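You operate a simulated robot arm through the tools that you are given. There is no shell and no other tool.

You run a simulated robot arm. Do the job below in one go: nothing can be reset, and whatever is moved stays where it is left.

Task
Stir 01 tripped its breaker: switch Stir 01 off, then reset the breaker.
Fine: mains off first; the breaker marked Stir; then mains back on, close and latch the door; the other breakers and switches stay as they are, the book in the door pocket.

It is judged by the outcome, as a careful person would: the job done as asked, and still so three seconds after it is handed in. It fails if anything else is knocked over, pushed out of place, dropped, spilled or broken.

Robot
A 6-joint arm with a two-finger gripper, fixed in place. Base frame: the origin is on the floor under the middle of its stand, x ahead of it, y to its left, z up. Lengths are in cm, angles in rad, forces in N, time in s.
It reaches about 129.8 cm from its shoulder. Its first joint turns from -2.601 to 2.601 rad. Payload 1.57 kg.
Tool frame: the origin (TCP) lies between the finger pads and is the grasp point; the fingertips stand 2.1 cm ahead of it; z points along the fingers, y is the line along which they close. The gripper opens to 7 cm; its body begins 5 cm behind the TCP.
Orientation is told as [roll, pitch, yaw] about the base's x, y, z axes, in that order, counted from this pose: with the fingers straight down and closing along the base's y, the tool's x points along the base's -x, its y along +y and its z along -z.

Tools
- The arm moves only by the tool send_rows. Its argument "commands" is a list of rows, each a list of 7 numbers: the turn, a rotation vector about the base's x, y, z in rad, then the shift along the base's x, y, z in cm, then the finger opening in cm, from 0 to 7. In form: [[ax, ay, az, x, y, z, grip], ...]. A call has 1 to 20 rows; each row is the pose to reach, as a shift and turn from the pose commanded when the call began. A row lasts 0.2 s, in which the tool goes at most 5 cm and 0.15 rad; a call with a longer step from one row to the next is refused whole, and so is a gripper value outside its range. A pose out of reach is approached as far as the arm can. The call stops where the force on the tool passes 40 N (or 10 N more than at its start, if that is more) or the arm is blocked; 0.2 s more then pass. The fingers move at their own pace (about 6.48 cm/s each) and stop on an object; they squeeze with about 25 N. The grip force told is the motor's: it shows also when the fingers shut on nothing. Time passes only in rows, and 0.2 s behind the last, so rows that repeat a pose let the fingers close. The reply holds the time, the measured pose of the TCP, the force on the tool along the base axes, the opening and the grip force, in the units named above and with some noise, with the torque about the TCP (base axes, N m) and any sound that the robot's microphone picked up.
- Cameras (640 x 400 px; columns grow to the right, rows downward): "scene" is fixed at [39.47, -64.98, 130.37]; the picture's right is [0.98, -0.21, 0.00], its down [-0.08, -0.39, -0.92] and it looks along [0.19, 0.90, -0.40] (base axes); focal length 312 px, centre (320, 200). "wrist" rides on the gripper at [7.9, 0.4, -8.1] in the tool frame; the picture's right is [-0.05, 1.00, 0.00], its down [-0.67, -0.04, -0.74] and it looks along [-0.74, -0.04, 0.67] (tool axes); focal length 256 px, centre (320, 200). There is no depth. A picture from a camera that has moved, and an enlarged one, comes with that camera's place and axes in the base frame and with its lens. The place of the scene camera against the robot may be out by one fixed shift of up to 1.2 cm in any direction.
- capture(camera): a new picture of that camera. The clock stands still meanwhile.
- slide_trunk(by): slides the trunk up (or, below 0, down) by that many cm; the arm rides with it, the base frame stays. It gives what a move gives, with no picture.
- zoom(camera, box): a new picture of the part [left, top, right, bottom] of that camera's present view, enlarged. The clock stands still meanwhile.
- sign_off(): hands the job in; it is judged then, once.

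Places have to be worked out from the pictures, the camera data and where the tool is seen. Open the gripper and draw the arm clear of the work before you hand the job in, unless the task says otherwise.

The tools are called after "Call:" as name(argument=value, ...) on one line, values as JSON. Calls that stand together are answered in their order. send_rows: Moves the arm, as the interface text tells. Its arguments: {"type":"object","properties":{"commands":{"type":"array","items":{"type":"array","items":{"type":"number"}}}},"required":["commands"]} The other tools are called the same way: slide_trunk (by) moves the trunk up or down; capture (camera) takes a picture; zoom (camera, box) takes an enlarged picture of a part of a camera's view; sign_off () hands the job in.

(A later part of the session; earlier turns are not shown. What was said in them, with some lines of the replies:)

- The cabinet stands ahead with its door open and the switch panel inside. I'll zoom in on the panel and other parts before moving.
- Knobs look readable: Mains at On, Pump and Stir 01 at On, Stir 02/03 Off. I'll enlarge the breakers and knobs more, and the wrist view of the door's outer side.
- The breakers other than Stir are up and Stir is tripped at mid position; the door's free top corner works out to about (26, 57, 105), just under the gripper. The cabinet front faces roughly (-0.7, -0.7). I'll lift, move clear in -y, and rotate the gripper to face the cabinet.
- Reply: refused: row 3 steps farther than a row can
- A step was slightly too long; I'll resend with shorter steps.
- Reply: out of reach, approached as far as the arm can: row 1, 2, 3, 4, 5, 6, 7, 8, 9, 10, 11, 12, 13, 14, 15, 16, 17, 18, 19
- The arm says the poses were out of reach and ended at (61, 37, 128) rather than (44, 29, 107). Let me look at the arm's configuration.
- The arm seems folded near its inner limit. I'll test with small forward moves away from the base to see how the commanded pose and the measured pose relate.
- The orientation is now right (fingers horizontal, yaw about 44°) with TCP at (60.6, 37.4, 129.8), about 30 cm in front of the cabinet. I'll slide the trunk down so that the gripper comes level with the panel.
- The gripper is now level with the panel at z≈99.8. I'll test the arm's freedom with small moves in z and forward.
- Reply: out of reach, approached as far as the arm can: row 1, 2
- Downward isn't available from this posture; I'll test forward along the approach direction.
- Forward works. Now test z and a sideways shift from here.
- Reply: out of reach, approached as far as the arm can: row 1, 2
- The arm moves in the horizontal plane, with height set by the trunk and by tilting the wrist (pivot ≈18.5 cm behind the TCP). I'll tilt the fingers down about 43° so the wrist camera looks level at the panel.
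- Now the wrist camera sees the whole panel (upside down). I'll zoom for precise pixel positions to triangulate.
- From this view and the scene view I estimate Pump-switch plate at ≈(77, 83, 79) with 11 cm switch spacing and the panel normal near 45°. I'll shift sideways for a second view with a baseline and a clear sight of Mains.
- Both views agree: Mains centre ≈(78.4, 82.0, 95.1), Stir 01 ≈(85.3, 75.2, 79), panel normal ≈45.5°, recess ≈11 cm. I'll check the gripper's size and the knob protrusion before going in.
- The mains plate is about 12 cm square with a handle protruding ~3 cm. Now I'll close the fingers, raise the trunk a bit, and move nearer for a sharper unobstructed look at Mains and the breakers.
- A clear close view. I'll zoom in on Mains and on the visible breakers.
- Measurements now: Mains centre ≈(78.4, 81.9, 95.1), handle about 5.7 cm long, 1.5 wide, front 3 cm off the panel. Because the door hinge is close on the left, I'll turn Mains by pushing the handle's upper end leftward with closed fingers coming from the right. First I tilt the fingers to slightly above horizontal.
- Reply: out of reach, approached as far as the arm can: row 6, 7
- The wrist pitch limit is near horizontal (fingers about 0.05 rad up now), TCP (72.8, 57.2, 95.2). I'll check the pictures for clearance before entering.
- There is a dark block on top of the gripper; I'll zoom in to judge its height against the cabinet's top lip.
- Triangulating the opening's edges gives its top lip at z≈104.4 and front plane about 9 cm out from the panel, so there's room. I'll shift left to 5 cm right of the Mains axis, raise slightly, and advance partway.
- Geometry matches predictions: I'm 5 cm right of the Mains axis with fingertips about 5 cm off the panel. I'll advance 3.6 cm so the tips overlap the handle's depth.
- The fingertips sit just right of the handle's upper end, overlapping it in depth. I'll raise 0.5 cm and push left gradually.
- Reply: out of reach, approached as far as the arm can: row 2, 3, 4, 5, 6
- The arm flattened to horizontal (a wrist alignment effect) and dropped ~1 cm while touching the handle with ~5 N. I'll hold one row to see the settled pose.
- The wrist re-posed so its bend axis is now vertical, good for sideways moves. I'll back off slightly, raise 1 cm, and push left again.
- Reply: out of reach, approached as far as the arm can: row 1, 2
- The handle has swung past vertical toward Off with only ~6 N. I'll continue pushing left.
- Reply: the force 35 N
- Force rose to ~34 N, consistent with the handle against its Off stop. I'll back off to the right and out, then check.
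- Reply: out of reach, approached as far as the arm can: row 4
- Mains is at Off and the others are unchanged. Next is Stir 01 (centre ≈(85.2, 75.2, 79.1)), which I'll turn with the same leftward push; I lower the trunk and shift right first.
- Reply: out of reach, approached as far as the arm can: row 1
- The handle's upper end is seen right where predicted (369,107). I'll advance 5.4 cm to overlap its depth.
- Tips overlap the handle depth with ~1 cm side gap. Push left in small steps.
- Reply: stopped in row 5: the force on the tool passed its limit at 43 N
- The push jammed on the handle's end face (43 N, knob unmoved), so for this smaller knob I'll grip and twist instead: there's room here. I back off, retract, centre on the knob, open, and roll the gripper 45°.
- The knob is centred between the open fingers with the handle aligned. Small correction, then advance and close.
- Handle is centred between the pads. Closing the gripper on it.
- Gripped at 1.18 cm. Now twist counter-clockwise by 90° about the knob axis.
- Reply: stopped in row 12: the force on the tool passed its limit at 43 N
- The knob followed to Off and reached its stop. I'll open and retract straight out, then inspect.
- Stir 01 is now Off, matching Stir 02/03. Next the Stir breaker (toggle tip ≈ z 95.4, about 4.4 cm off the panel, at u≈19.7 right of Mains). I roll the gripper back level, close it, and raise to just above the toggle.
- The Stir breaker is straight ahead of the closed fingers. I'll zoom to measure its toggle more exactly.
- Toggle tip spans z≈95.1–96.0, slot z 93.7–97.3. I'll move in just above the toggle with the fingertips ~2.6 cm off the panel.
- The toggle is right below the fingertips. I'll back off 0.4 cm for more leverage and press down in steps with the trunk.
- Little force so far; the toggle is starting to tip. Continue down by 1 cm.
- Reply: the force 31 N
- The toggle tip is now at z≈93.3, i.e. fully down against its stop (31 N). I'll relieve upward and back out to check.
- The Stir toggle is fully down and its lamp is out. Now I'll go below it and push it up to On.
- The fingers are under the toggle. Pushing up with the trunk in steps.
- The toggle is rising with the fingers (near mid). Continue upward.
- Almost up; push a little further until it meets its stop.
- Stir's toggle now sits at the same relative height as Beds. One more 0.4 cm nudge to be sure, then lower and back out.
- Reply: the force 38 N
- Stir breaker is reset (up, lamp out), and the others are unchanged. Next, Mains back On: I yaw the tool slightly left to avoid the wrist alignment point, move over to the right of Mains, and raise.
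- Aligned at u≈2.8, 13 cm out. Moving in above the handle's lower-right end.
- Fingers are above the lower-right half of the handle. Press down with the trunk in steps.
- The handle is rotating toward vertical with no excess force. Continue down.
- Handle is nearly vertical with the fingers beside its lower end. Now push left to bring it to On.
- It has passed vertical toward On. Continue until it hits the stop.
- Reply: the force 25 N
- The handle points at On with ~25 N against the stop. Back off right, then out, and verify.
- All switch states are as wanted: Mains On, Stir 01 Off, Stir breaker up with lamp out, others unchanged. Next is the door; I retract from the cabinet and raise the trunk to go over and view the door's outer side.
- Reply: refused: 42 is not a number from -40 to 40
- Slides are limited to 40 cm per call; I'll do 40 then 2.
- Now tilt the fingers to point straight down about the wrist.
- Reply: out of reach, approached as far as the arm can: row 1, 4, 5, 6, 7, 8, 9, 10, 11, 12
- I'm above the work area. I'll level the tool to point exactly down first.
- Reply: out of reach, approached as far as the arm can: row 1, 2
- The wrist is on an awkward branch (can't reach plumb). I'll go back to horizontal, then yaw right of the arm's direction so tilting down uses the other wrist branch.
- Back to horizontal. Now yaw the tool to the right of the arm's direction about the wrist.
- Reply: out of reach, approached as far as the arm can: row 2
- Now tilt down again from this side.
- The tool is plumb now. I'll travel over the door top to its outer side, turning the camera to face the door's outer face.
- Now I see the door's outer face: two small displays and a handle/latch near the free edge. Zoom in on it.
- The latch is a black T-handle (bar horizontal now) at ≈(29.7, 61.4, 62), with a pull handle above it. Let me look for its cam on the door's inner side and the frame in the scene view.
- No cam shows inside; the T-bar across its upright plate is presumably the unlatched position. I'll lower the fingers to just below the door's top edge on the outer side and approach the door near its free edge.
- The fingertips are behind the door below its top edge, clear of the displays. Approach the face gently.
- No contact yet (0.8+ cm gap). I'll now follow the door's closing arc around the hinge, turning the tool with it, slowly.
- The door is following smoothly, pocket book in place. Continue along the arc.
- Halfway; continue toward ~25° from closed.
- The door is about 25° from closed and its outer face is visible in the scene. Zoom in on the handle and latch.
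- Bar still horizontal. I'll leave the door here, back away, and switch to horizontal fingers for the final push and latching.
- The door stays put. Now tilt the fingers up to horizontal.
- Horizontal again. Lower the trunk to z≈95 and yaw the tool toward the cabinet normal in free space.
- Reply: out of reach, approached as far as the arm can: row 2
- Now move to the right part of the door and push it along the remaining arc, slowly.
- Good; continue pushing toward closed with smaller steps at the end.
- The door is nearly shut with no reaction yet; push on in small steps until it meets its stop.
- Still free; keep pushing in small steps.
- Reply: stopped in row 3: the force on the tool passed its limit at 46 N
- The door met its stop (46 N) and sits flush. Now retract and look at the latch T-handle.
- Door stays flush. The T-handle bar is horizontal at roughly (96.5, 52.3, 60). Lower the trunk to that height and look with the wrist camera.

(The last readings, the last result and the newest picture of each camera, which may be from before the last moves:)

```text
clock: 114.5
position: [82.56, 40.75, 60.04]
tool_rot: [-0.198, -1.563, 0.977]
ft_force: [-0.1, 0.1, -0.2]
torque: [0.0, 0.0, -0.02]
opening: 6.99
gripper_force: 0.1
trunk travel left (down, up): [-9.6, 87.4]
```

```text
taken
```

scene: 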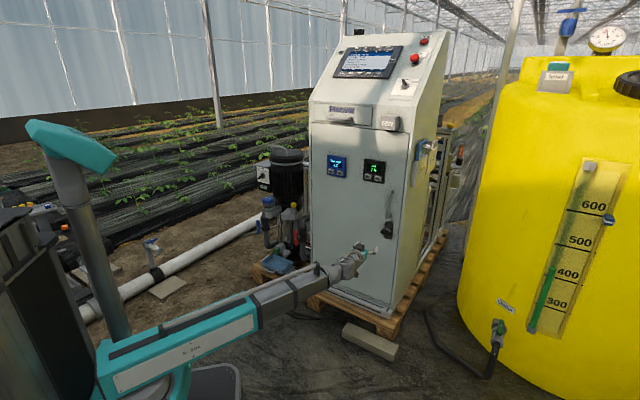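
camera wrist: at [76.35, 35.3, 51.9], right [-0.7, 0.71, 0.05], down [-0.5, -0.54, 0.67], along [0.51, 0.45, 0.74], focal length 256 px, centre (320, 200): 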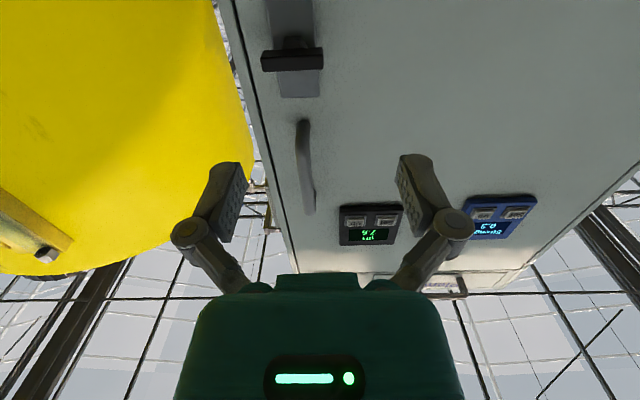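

The bar centre works out at ≈(94.9, 49.7, 59.9). I'll roll the open gripper 90° so its fingers close vertically on the horizontal bar, and shift right 2.5 cm.

Call:
send_rows(commands=[[-0.0931, -0.092, 0.001, 0.3, -0.29, 0, 7], [-0.1861, -0.1839, 0.0021, 0.6, -0.58, 0, 7], [-0.2792, -0.2759, 0.0032, 0.9, -0.88, 0, 7], [-0.3723, -0.3678, 0.0042, 1.2, -1.17, 0, 7], [-0.4653, -0.4598, 0.0053, 1.5, -1.46, 0, 7], [-0.5584, -0.5518, 0.0063, 1.78, -1.75, 0, 7], [-0.6515, -0.6437, 0.0074, 1.78, -1.75, 0, 7], [-0.7445, -0.7357, 0.0084, 1.78, -1.75, 0, 7], [-0.8376, -0.8276, 0.0095, 1.78, -1.75, 0, 7], [-0.9307, -0.9196, 0.0105, 1.78, -1.75, 0, 7], [-1.0237, -1.0115, 0.0116, 1.78, -1.75, 0, 7], [-1.1168, -1.1035, 0.0126, 1.78, -1.75, 0, 7]])

Call:
capture(camera="wrist")

Call:
zoom(camera="scene", box=[320, 180, 440, 280])

```text
clock: 117.0
position: [84.4, 38.99, 60.01]
tool_rot: [-1.562, 0.003, 2.351]
ft_force: [0.1, -0.4, -0.6]
torque: [0.02, 0.03, 0.0]
opening: 7.0
gripper_force: 0.0
trunk travel left (down, up): [-9.6, 87.4]
```

```text
taken
camera wrist: at [84.06, 27.67, 59.43], right [-0.04, 0.03, -1.0], down [-1.0, -0.05, 0.04], along [-0.05, 1.0, 0.03], focal length 256 px, centre (320, 200)
```

wrist: 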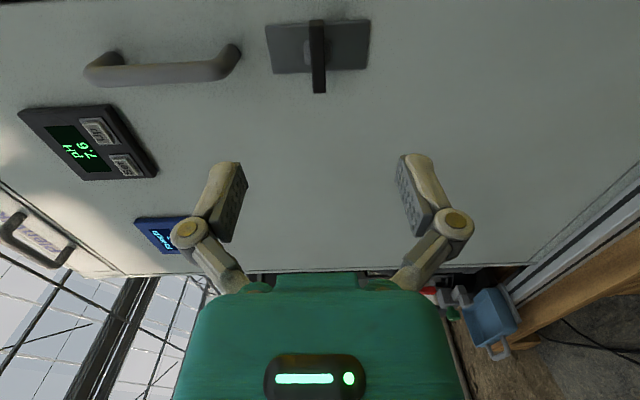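

```text
4.00 times, centred on (380, 230) of scene
camera zoom: at [39.47, -64.98, 130.37], right [0.98, -0.21, 0.0], down [-0.08, -0.39, -0.92], along [0.19, 0.9, -0.4], focal length 1249 px, centre (80, 80)
```

zoom: 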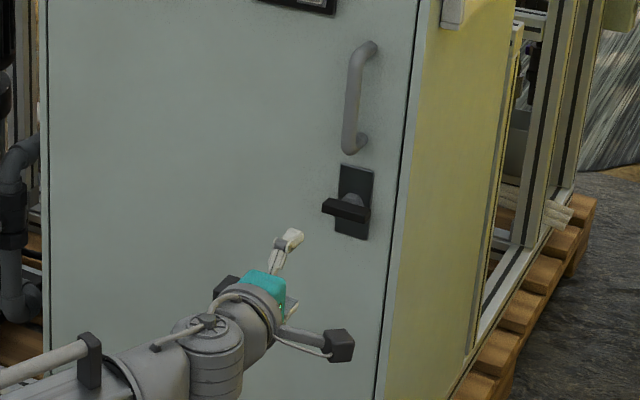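

The bar lines up exactly with the gripper centre line. Advance 14.5 cm and check before closing.

Call:
send_rows(commands=[[0, 0, 0, 3.0, 3.05, 0, 7], [0, 0, 0, 6.0, 6.1, 0, 7], [0, 0, 0, 8.0, 8.14, 0, 7], [0, 0, 0, 9.3, 9.46, 0, 7], [0, 0, 0, 10.16, 10.34, 0, 7]])

Call:
capture(camera="wrist")

```text
clock: 118.2
position: [94.7, 49.57, 59.84]
tool_rot: [-1.563, 0.0, 2.35]
ft_force: [-0.4, 0.4, -0.1]
torque: [-0.01, -0.02, 0.01]
opening: 6.99
gripper_force: 0.0
trunk travel left (down, up): [-9.6, 87.4]
```

```text
taken
camera wrist: at [94.27, 38.09, 59.41], right [-0.04, 0.03, -1.0], down [-1.0, -0.05, 0.04], along [-0.05, 1.0, 0.03], focal length 256 px, centre (320, 200)
```

wrist: 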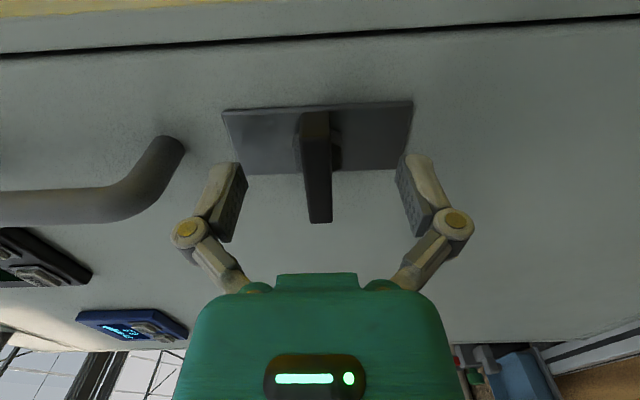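

Bar is well between the pads and clear of the pull handle. Close on it.

Call:
send_rows(commands=[[0, 0, 0, 0, 0, 0, 5], [0, 0, 0, 0, 0, 0, 3], [0, 0, 0, 0, 0, 0, 1], [0, 0, 0, 0, 0, 0, 0], [0, 0, 0, 0, 0, 0, 0], [0, 0, 0, 0, 0, 0, 0]])

Call:
capture(camera="wrist")

```text
clock: 119.7
position: [94.64, 49.23, 59.99]
tool_rot: [-1.564, 0.002, 2.352]
ft_force: [0.8, -0.6, 7.4]
torque: [0.11, -0.1, -0.05]
opening: 2.39
gripper_force: 32.0
trunk travel left (down, up): [-9.6, 87.4]
```

```text
taken
camera wrist: at [94.23, 38.03, 59.48], right [-0.04, 0.03, -1.0], down [-1.0, -0.05, 0.04], along [-0.05, 1.0, 0.03], focal length 256 px, centre (320, 200)
```

wrist: 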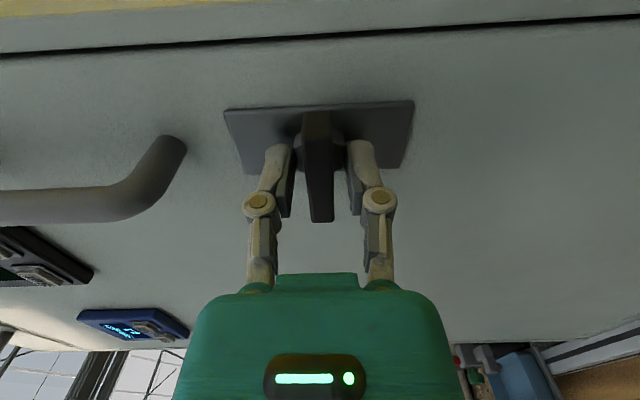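

The tips closed on the wider hex boss (2.39 cm) rather than the bar. Open, back off ~1.2 cm, and close again.

Call:
send_rows(commands=[[0, 0, 0, 0, 0, 0, 4], [0, 0, 0, 0, 0, 0, 5], [0, 0, 0, -0.84, -0.86, 0, 5], [0, 0, 0, -0.84, -0.86, 0, 3], [0, 0, 0, -0.84, -0.86, 0, 1], [0, 0, 0, -0.84, -0.86, 0, 0], [0, 0, 0, -0.84, -0.86, 0, 0], [0, 0, 0, -0.84, -0.86, 0, 0]])

Call:
capture(camera="wrist")

```text
clock: 121.5
position: [93.72, 48.3, 59.96]
tool_rot: [-1.562, 0.001, 2.35]
ft_force: [1.6, -0.7, 7.0]
torque: [0.12, -0.11, -0.13]
opening: 1.19
gripper_force: 31.9
trunk travel left (down, up): [-9.6, 87.4]
```

```text
taken
camera wrist: at [93.37, 37.12, 59.48], right [-0.04, 0.03, -1.0], down [-1.0, -0.05, 0.04], along [-0.05, 1.0, 0.03], focal length 256 px, centre (320, 200)
```

wrist: 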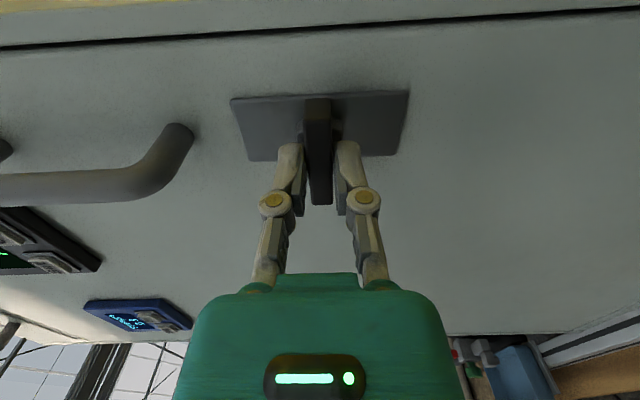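

Now holding the bar (1.19 cm). Test-turn clockwise gently by 0.3 rad and watch the torque.

Call:
send_rows(commands=[[0.0712, 0.0703, -0.001, 0, 0, 0, 0], [0.1423, 0.1405, -0.002, 0, 0, 0, 0], [0.2135, 0.2108, -0.003, 0, 0, 0, 0]])

Call:
capture(camera="wrist")

Call:
zoom(camera="scene", box=[350, 190, 420, 250])

```text
clock: 122.2
position: [93.59, 48.51, 60.02]
tool_rot: [-1.563, -0.3, 2.349]
ft_force: [-2.4, 2.6, 6.9]
torque: [-0.53, -0.7, 0.29]
opening: 1.65
gripper_force: 32.3
trunk travel left (down, up): [-9.6, 87.4]
```

```text
taken
camera wrist: at [92.94, 37.53, 57.15], right [-0.25, 0.24, -0.94], down [-0.97, -0.08, 0.24], along [-0.02, 0.97, 0.25], focal length 256 px, centre (320, 200)
```

wrist: 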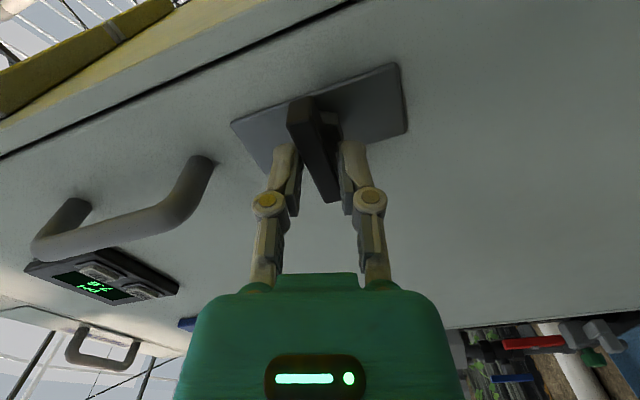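

```text
6.67 times, centred on (385, 220) of scene
camera zoom: at [39.47, -64.98, 130.37], right [0.98, -0.21, 0.0], down [-0.08, -0.39, -0.92], along [0.19, 0.9, -0.4], focal length 2081 px, centre (-113, 67)
```

zoom: 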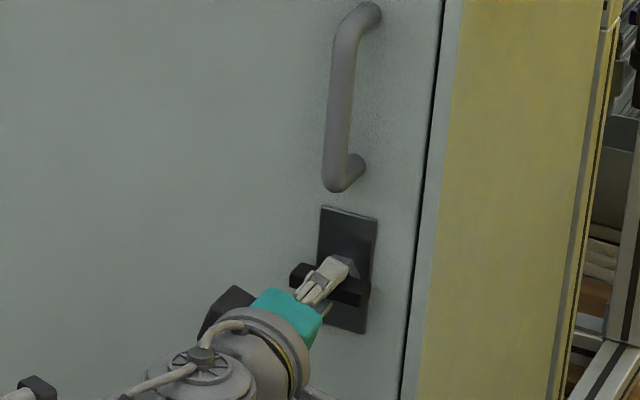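

The bar did not follow clockwise (pads spread, ~0.9 Nm), so that way is blocked. Turn back and test counter-clockwise.

Call:
send_rows(commands=[[-0.0712, -0.0703, 0.001, 0, 0, 0, 0], [-0.1423, -0.1405, 0.002, 0, 0, 0, 0], [-0.2135, -0.2108, 0.003, 0, 0, 0, 0], [-0.2846, -0.2811, 0.004, 0, 0, 0, 0], [-0.3558, -0.3514, 0.005, 0, 0, 0, 0], [-0.4269, -0.4216, 0.006, 0, 0, 0, 0]])

Call:
capture(camera="wrist")

Call:
zoom(camera="scene", box=[350, 190, 420, 250])

```text
clock: 123.7
position: [93.74, 48.29, 59.98]
tool_rot: [-1.562, 0.301, 2.352]
ft_force: [6.4, -3.1, 10.4]
torque: [0.31, -0.32, -0.95]
opening: 1.2
gripper_force: 32.3
trunk travel left (down, up): [-9.6, 87.4]
```

```text
taken
camera wrist: at [93.22, 37.25, 61.88], right [0.17, -0.18, -0.97], down [-0.99, -0.06, -0.16], along [-0.03, 0.98, -0.19], focal length 256 px, centre (320, 200)
```

wrist: 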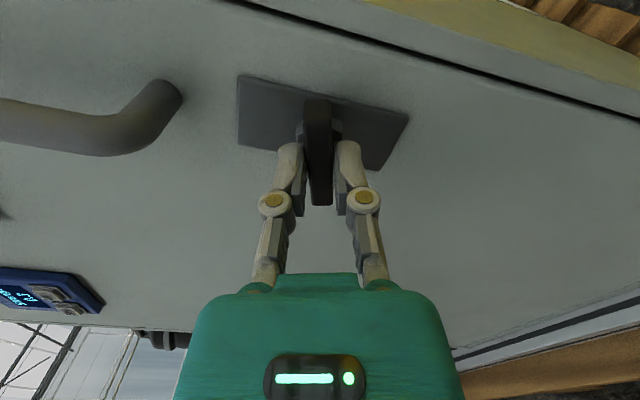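

```text
6.67 times, centred on (385, 220) of scene
camera zoom: at [39.47, -64.98, 130.37], right [0.98, -0.21, 0.0], down [-0.08, -0.39, -0.92], along [0.19, 0.9, -0.4], focal length 2081 px, centre (-113, 67)
```

zoom: 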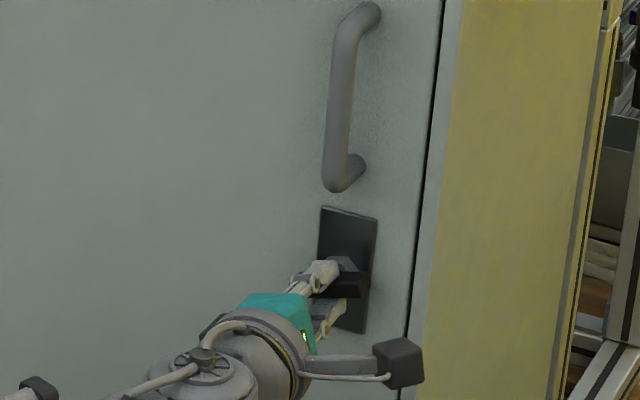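

Counter-clockwise works: the bar follows. Continue turning to vertical (another ~1.27 rad).

Call:
send_rows(commands=[[-0.0904, -0.0892, 0.001, 0, 0, 0, 0], [-0.1807, -0.1785, 0.002, 0, 0, 0, 0], [-0.2711, -0.2677, 0.003, 0, 0, 0, 0], [-0.3614, -0.357, 0.004, 0, 0, 0, 0], [-0.4518, -0.4462, 0.005, 0, 0, 0, 0], [-0.5422, -0.5355, 0.006, 0, 0, 0, 0], [-0.6325, -0.6247, 0.007, 0, 0, 0, 0], [-0.7229, -0.714, 0.008, 0, 0, 0, 0], [-0.8132, -0.8032, 0.009, 0, 0, 0, 0], [-0.9036, -0.8924, 0.01, 0, 0, 0, 0]])

Call:
capture(camera="wrist")

Call:
zoom(camera="scene", box=[350, 190, 420, 250])

```text
clock: 125.8
position: [93.56, 48.35, 60.04]
tool_rot: [0.389, 1.563, -1.974]
ft_force: [4.2, -4.4, 12.7]
torque: [0.36, -0.22, -0.02]
opening: 1.17
gripper_force: 32.4
trunk travel left (down, up): [-9.6, 87.4]
```

```text
taken
camera wrist: at [88.04, 42.5, 67.89], right [0.7, -0.71, -0.05], down [-0.56, -0.5, -0.66], along [0.44, 0.49, -0.75], focal length 256 px, centre (320, 200)
```

wrist: 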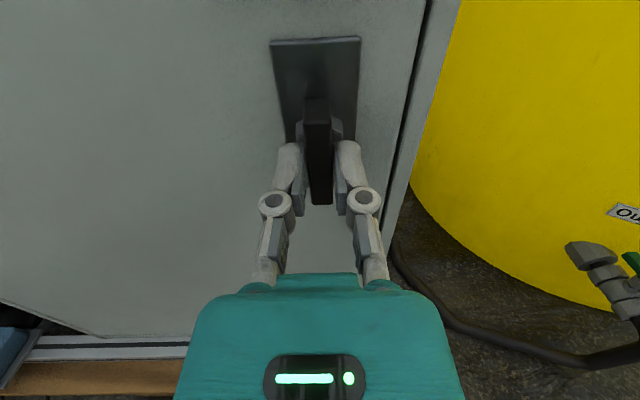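

```text
6.67 times, centred on (385, 220) of scene
camera zoom: at [39.47, -64.98, 130.37], right [0.98, -0.21, 0.0], down [-0.08, -0.39, -0.92], along [0.19, 0.9, -0.4], focal length 2081 px, centre (-113, 67)
```

zoom: 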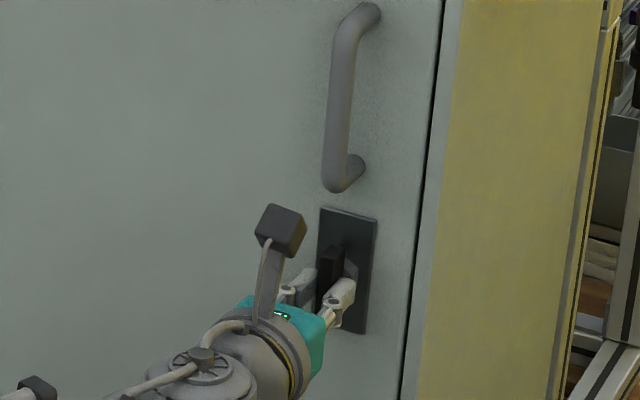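

The bar is vertical now. Nudge a bit further to confirm it reached its stop.

Call:
send_rows(commands=[[-0.0427, -0.0422, 0.001, 0, 0, 0, 0], [-0.0854, -0.0844, 0.001, 0, 0, 0, 0]])

```text
clock: 126.5
position: [93.59, 48.3, 60.01]
tool_rot: [1.508, 1.449, -0.855]
ft_force: [3.3, -3.4, 8.6]
torque: [0.73, 0.16, -0.06]
opening: 1.36
gripper_force: 32.6
trunk travel left (down, up): [-9.6, 87.4]
```

At the stop (pads began to spread). Rotate back to alignment and gently pull to test that the latch holds.

Call:
send_rows(commands=[[0.0427, 0.0422, -0.001, 0, 0, 0, 0], [0.0854, 0.0844, -0.001, 0, 0, 0, 0], [0.0854, 0.0844, -0.001, -0.15, -0.15, 0, 0], [0.0854, 0.0844, -0.001, -0.3, -0.3, 0, 0], [0.0854, 0.0844, -0.001, -0.45, -0.45, 0, 0]])

Call:
zoom(camera="scene", box=[350, 190, 420, 250])

```text
clock: 127.7
position: [93.26, 48.08, 59.83]
tool_rot: [0.025, 1.562, -2.334]
ft_force: [21.2, 15.0, 5.7]
torque: [0.12, -0.1, -0.09]
opening: 1.19
gripper_force: 31.8
trunk travel left (down, up): [-9.6, 87.4]
```

```text
6.67 times, centred on (385, 220) of scene
camera zoom: at [39.47, -64.98, 130.37], right [0.98, -0.21, 0.0], down [-0.08, -0.39, -0.92], along [0.19, 0.9, -0.4], focal length 2081 px, centre (-113, 67)
```

zoom: 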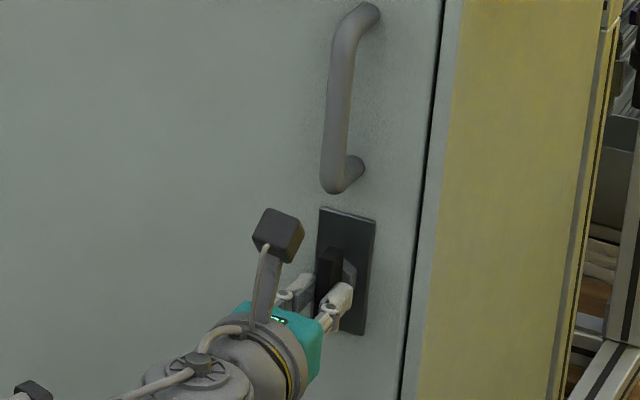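

A 26 N pull is resisted, so the latch holds. Relieve, open the gripper and back out straight.

Call:
send_rows(commands=[[0, 0, 0, 0.2, 0.2, 0, 0], [0, 0, 0, 0.4, 0.4, 0, 0], [0, 0, 0, 0.4, 0.4, 0, 2.5], [0, 0, 0, 0.4, 0.4, 0, 4], [0, 0, 0, 0.4, 0.4, 0, 4.5], [0, 0, 0, -1.7, -1.74, 0, 4.5], [0, 0, 0, -4.5, -4.6, 0, 5], [0, 0, 0, -7.3, -7.45, 0, 7], [0, 0, 0, -10.1, -10.3, 0, 7], [0, 0, 0, -12.9, -13.1, 0, 7]])

Call:
capture(camera="wrist")

Call:
zoom(camera="scene", box=[350, 190, 420, 250])

Call:
zoom(camera="scene", box=[290, 100, 470, 330])

```text
clock: 129.8
position: [80.25, 34.77, 59.98]
tool_rot: [0.007, 1.56, -2.357]
ft_force: [-0.5, 0.0, 0.3]
torque: [0.05, -0.02, 0.01]
opening: 7.0
gripper_force: 0.1
trunk travel left (down, up): [-9.6, 87.4]
```

```text
taken
camera wrist: at [74.78, 28.9, 67.74], right [0.7, -0.71, -0.05], down [-0.56, -0.5, -0.66], along [0.44, 0.49, -0.75], focal length 256 px, centre (320, 200)
```

wrist: 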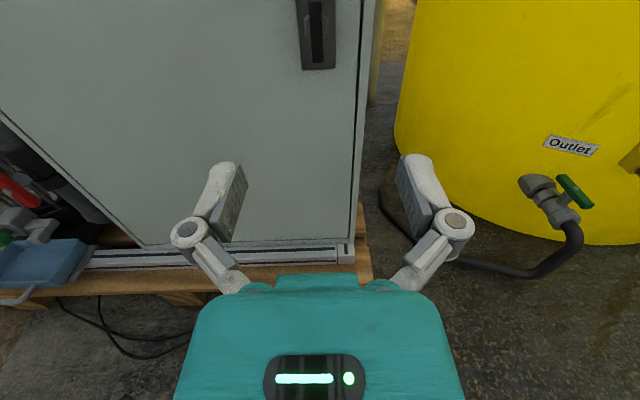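

```text
6.67 times, centred on (385, 220) of scene
camera zoom: at [39.47, -64.98, 130.37], right [0.98, -0.21, 0.0], down [-0.08, -0.39, -0.92], along [0.19, 0.9, -0.4], focal length 2081 px, centre (-113, 67)
```

zoom: 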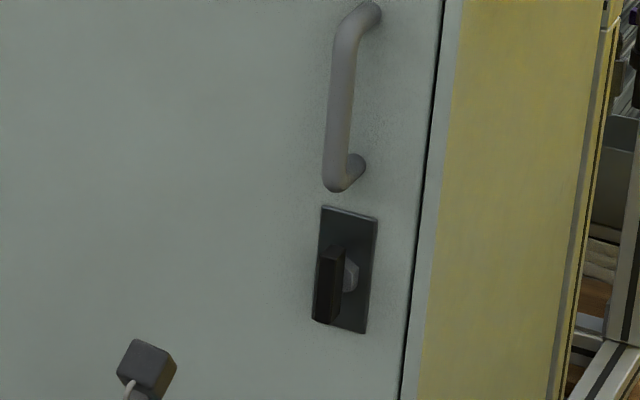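

```text
1.74 times, centred on (380, 215) of scene
camera zoom: at [39.47, -64.98, 130.37], right [0.98, -0.21, 0.0], down [-0.08, -0.39, -0.92], along [0.19, 0.9, -0.4], focal length 543 px, centre (216, 174)
```

zoom: 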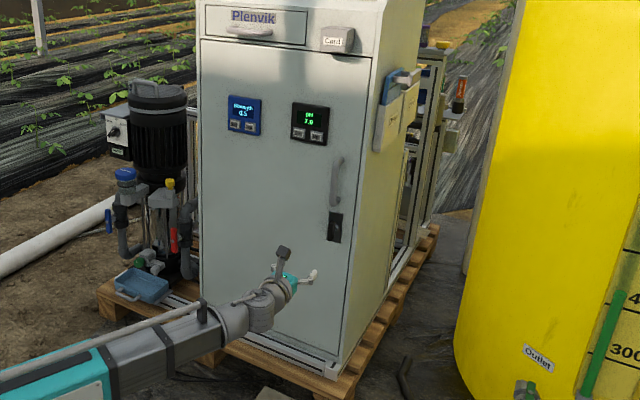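

Door closed, T-handle vertical and latched. I'll retract further and check the HMI and the overall scene.

Call:
send_rows(commands=[[0, 0, 0, -2.8, -2.85, 0, 7], [0, 0, 0, -5.6, -5.7, 0, 7], [0, 0, 0, -7.8, -7.9, 0, 7]])

Call:
slide_trunk(by=30)

Call:
zoom(camera="scene", box=[300, 20, 470, 130])

Call:
capture(camera="scene")

```text
clock: 130.7
position: [72.49, 26.85, 59.9]
tool_rot: [0.001, 1.561, -2.364]
ft_force: [0.1, 0.0, -0.2]
torque: [0.02, 0.0, 0.03]
opening: 7.0
gripper_force: 0.0
trunk travel left (down, up): [-9.6, 87.4]
```

```text
clock: 133.7
position: [72.44, 26.94, 89.99]
tool_rot: [0.015, 1.564, -2.346]
ft_force: [0.1, -0.2, 0.2]
torque: [0.0, -0.02, 0.02]
opening: 7.02
gripper_force: 0.0
trunk travel left (down, up): [-39.6, 57.4]
```

```text
3.64 times, centred on (385, 75) of scene
camera zoom: at [39.47, -64.98, 130.37], right [0.98, -0.21, 0.0], down [-0.08, -0.39, -0.92], along [0.19, 0.9, -0.4], focal length 1135 px, centre (84, 654)
```

zoom: 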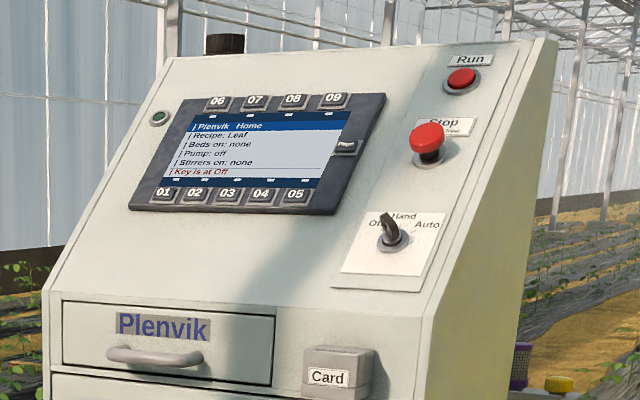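

```text
taken
```

scene: 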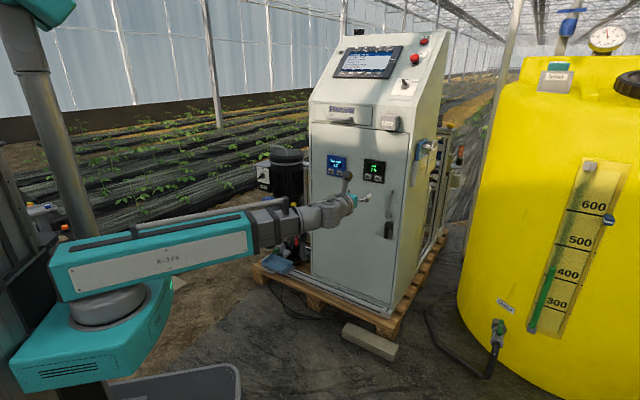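

The HMI reads as it did at the start. The door is flush and latched, and nothing else looks moved. The gripper is open and well clear of the cabinet, so I'm handing the job in.

Call:
sign_off()

```text
The job is handed in.
```

The job is handed in: Stir 01 is off, its breaker is reset, mains is back on, and the door is closed and latched. I haven't had the result of the judging back.

1. **Mains off:** I turned the red Mains switch to Off first.
2. **Stir 01 off:** I turned the Stir 01 switch to Off.
3. **Breaker reset:** I pushed the Stir breaker fully down, then up. Its lamp is out and the toggle sits level with the others.
4. **Mains on:** I turned Mains back to On. The last look before closing the door showed the Stir breaker still up, its lamp out, and every other breaker and switch as it started.
5. **Door:** I swung it shut until it met its stop and turned the T-handle a quarter turn to vertical. It held against a pull of about 26 N.

The wiring book was last seen in its pocket partway through the swing. I can't see it with the door closed, and I saw no sign that it fell. The gripper is open and about 30 cm clear of the door.
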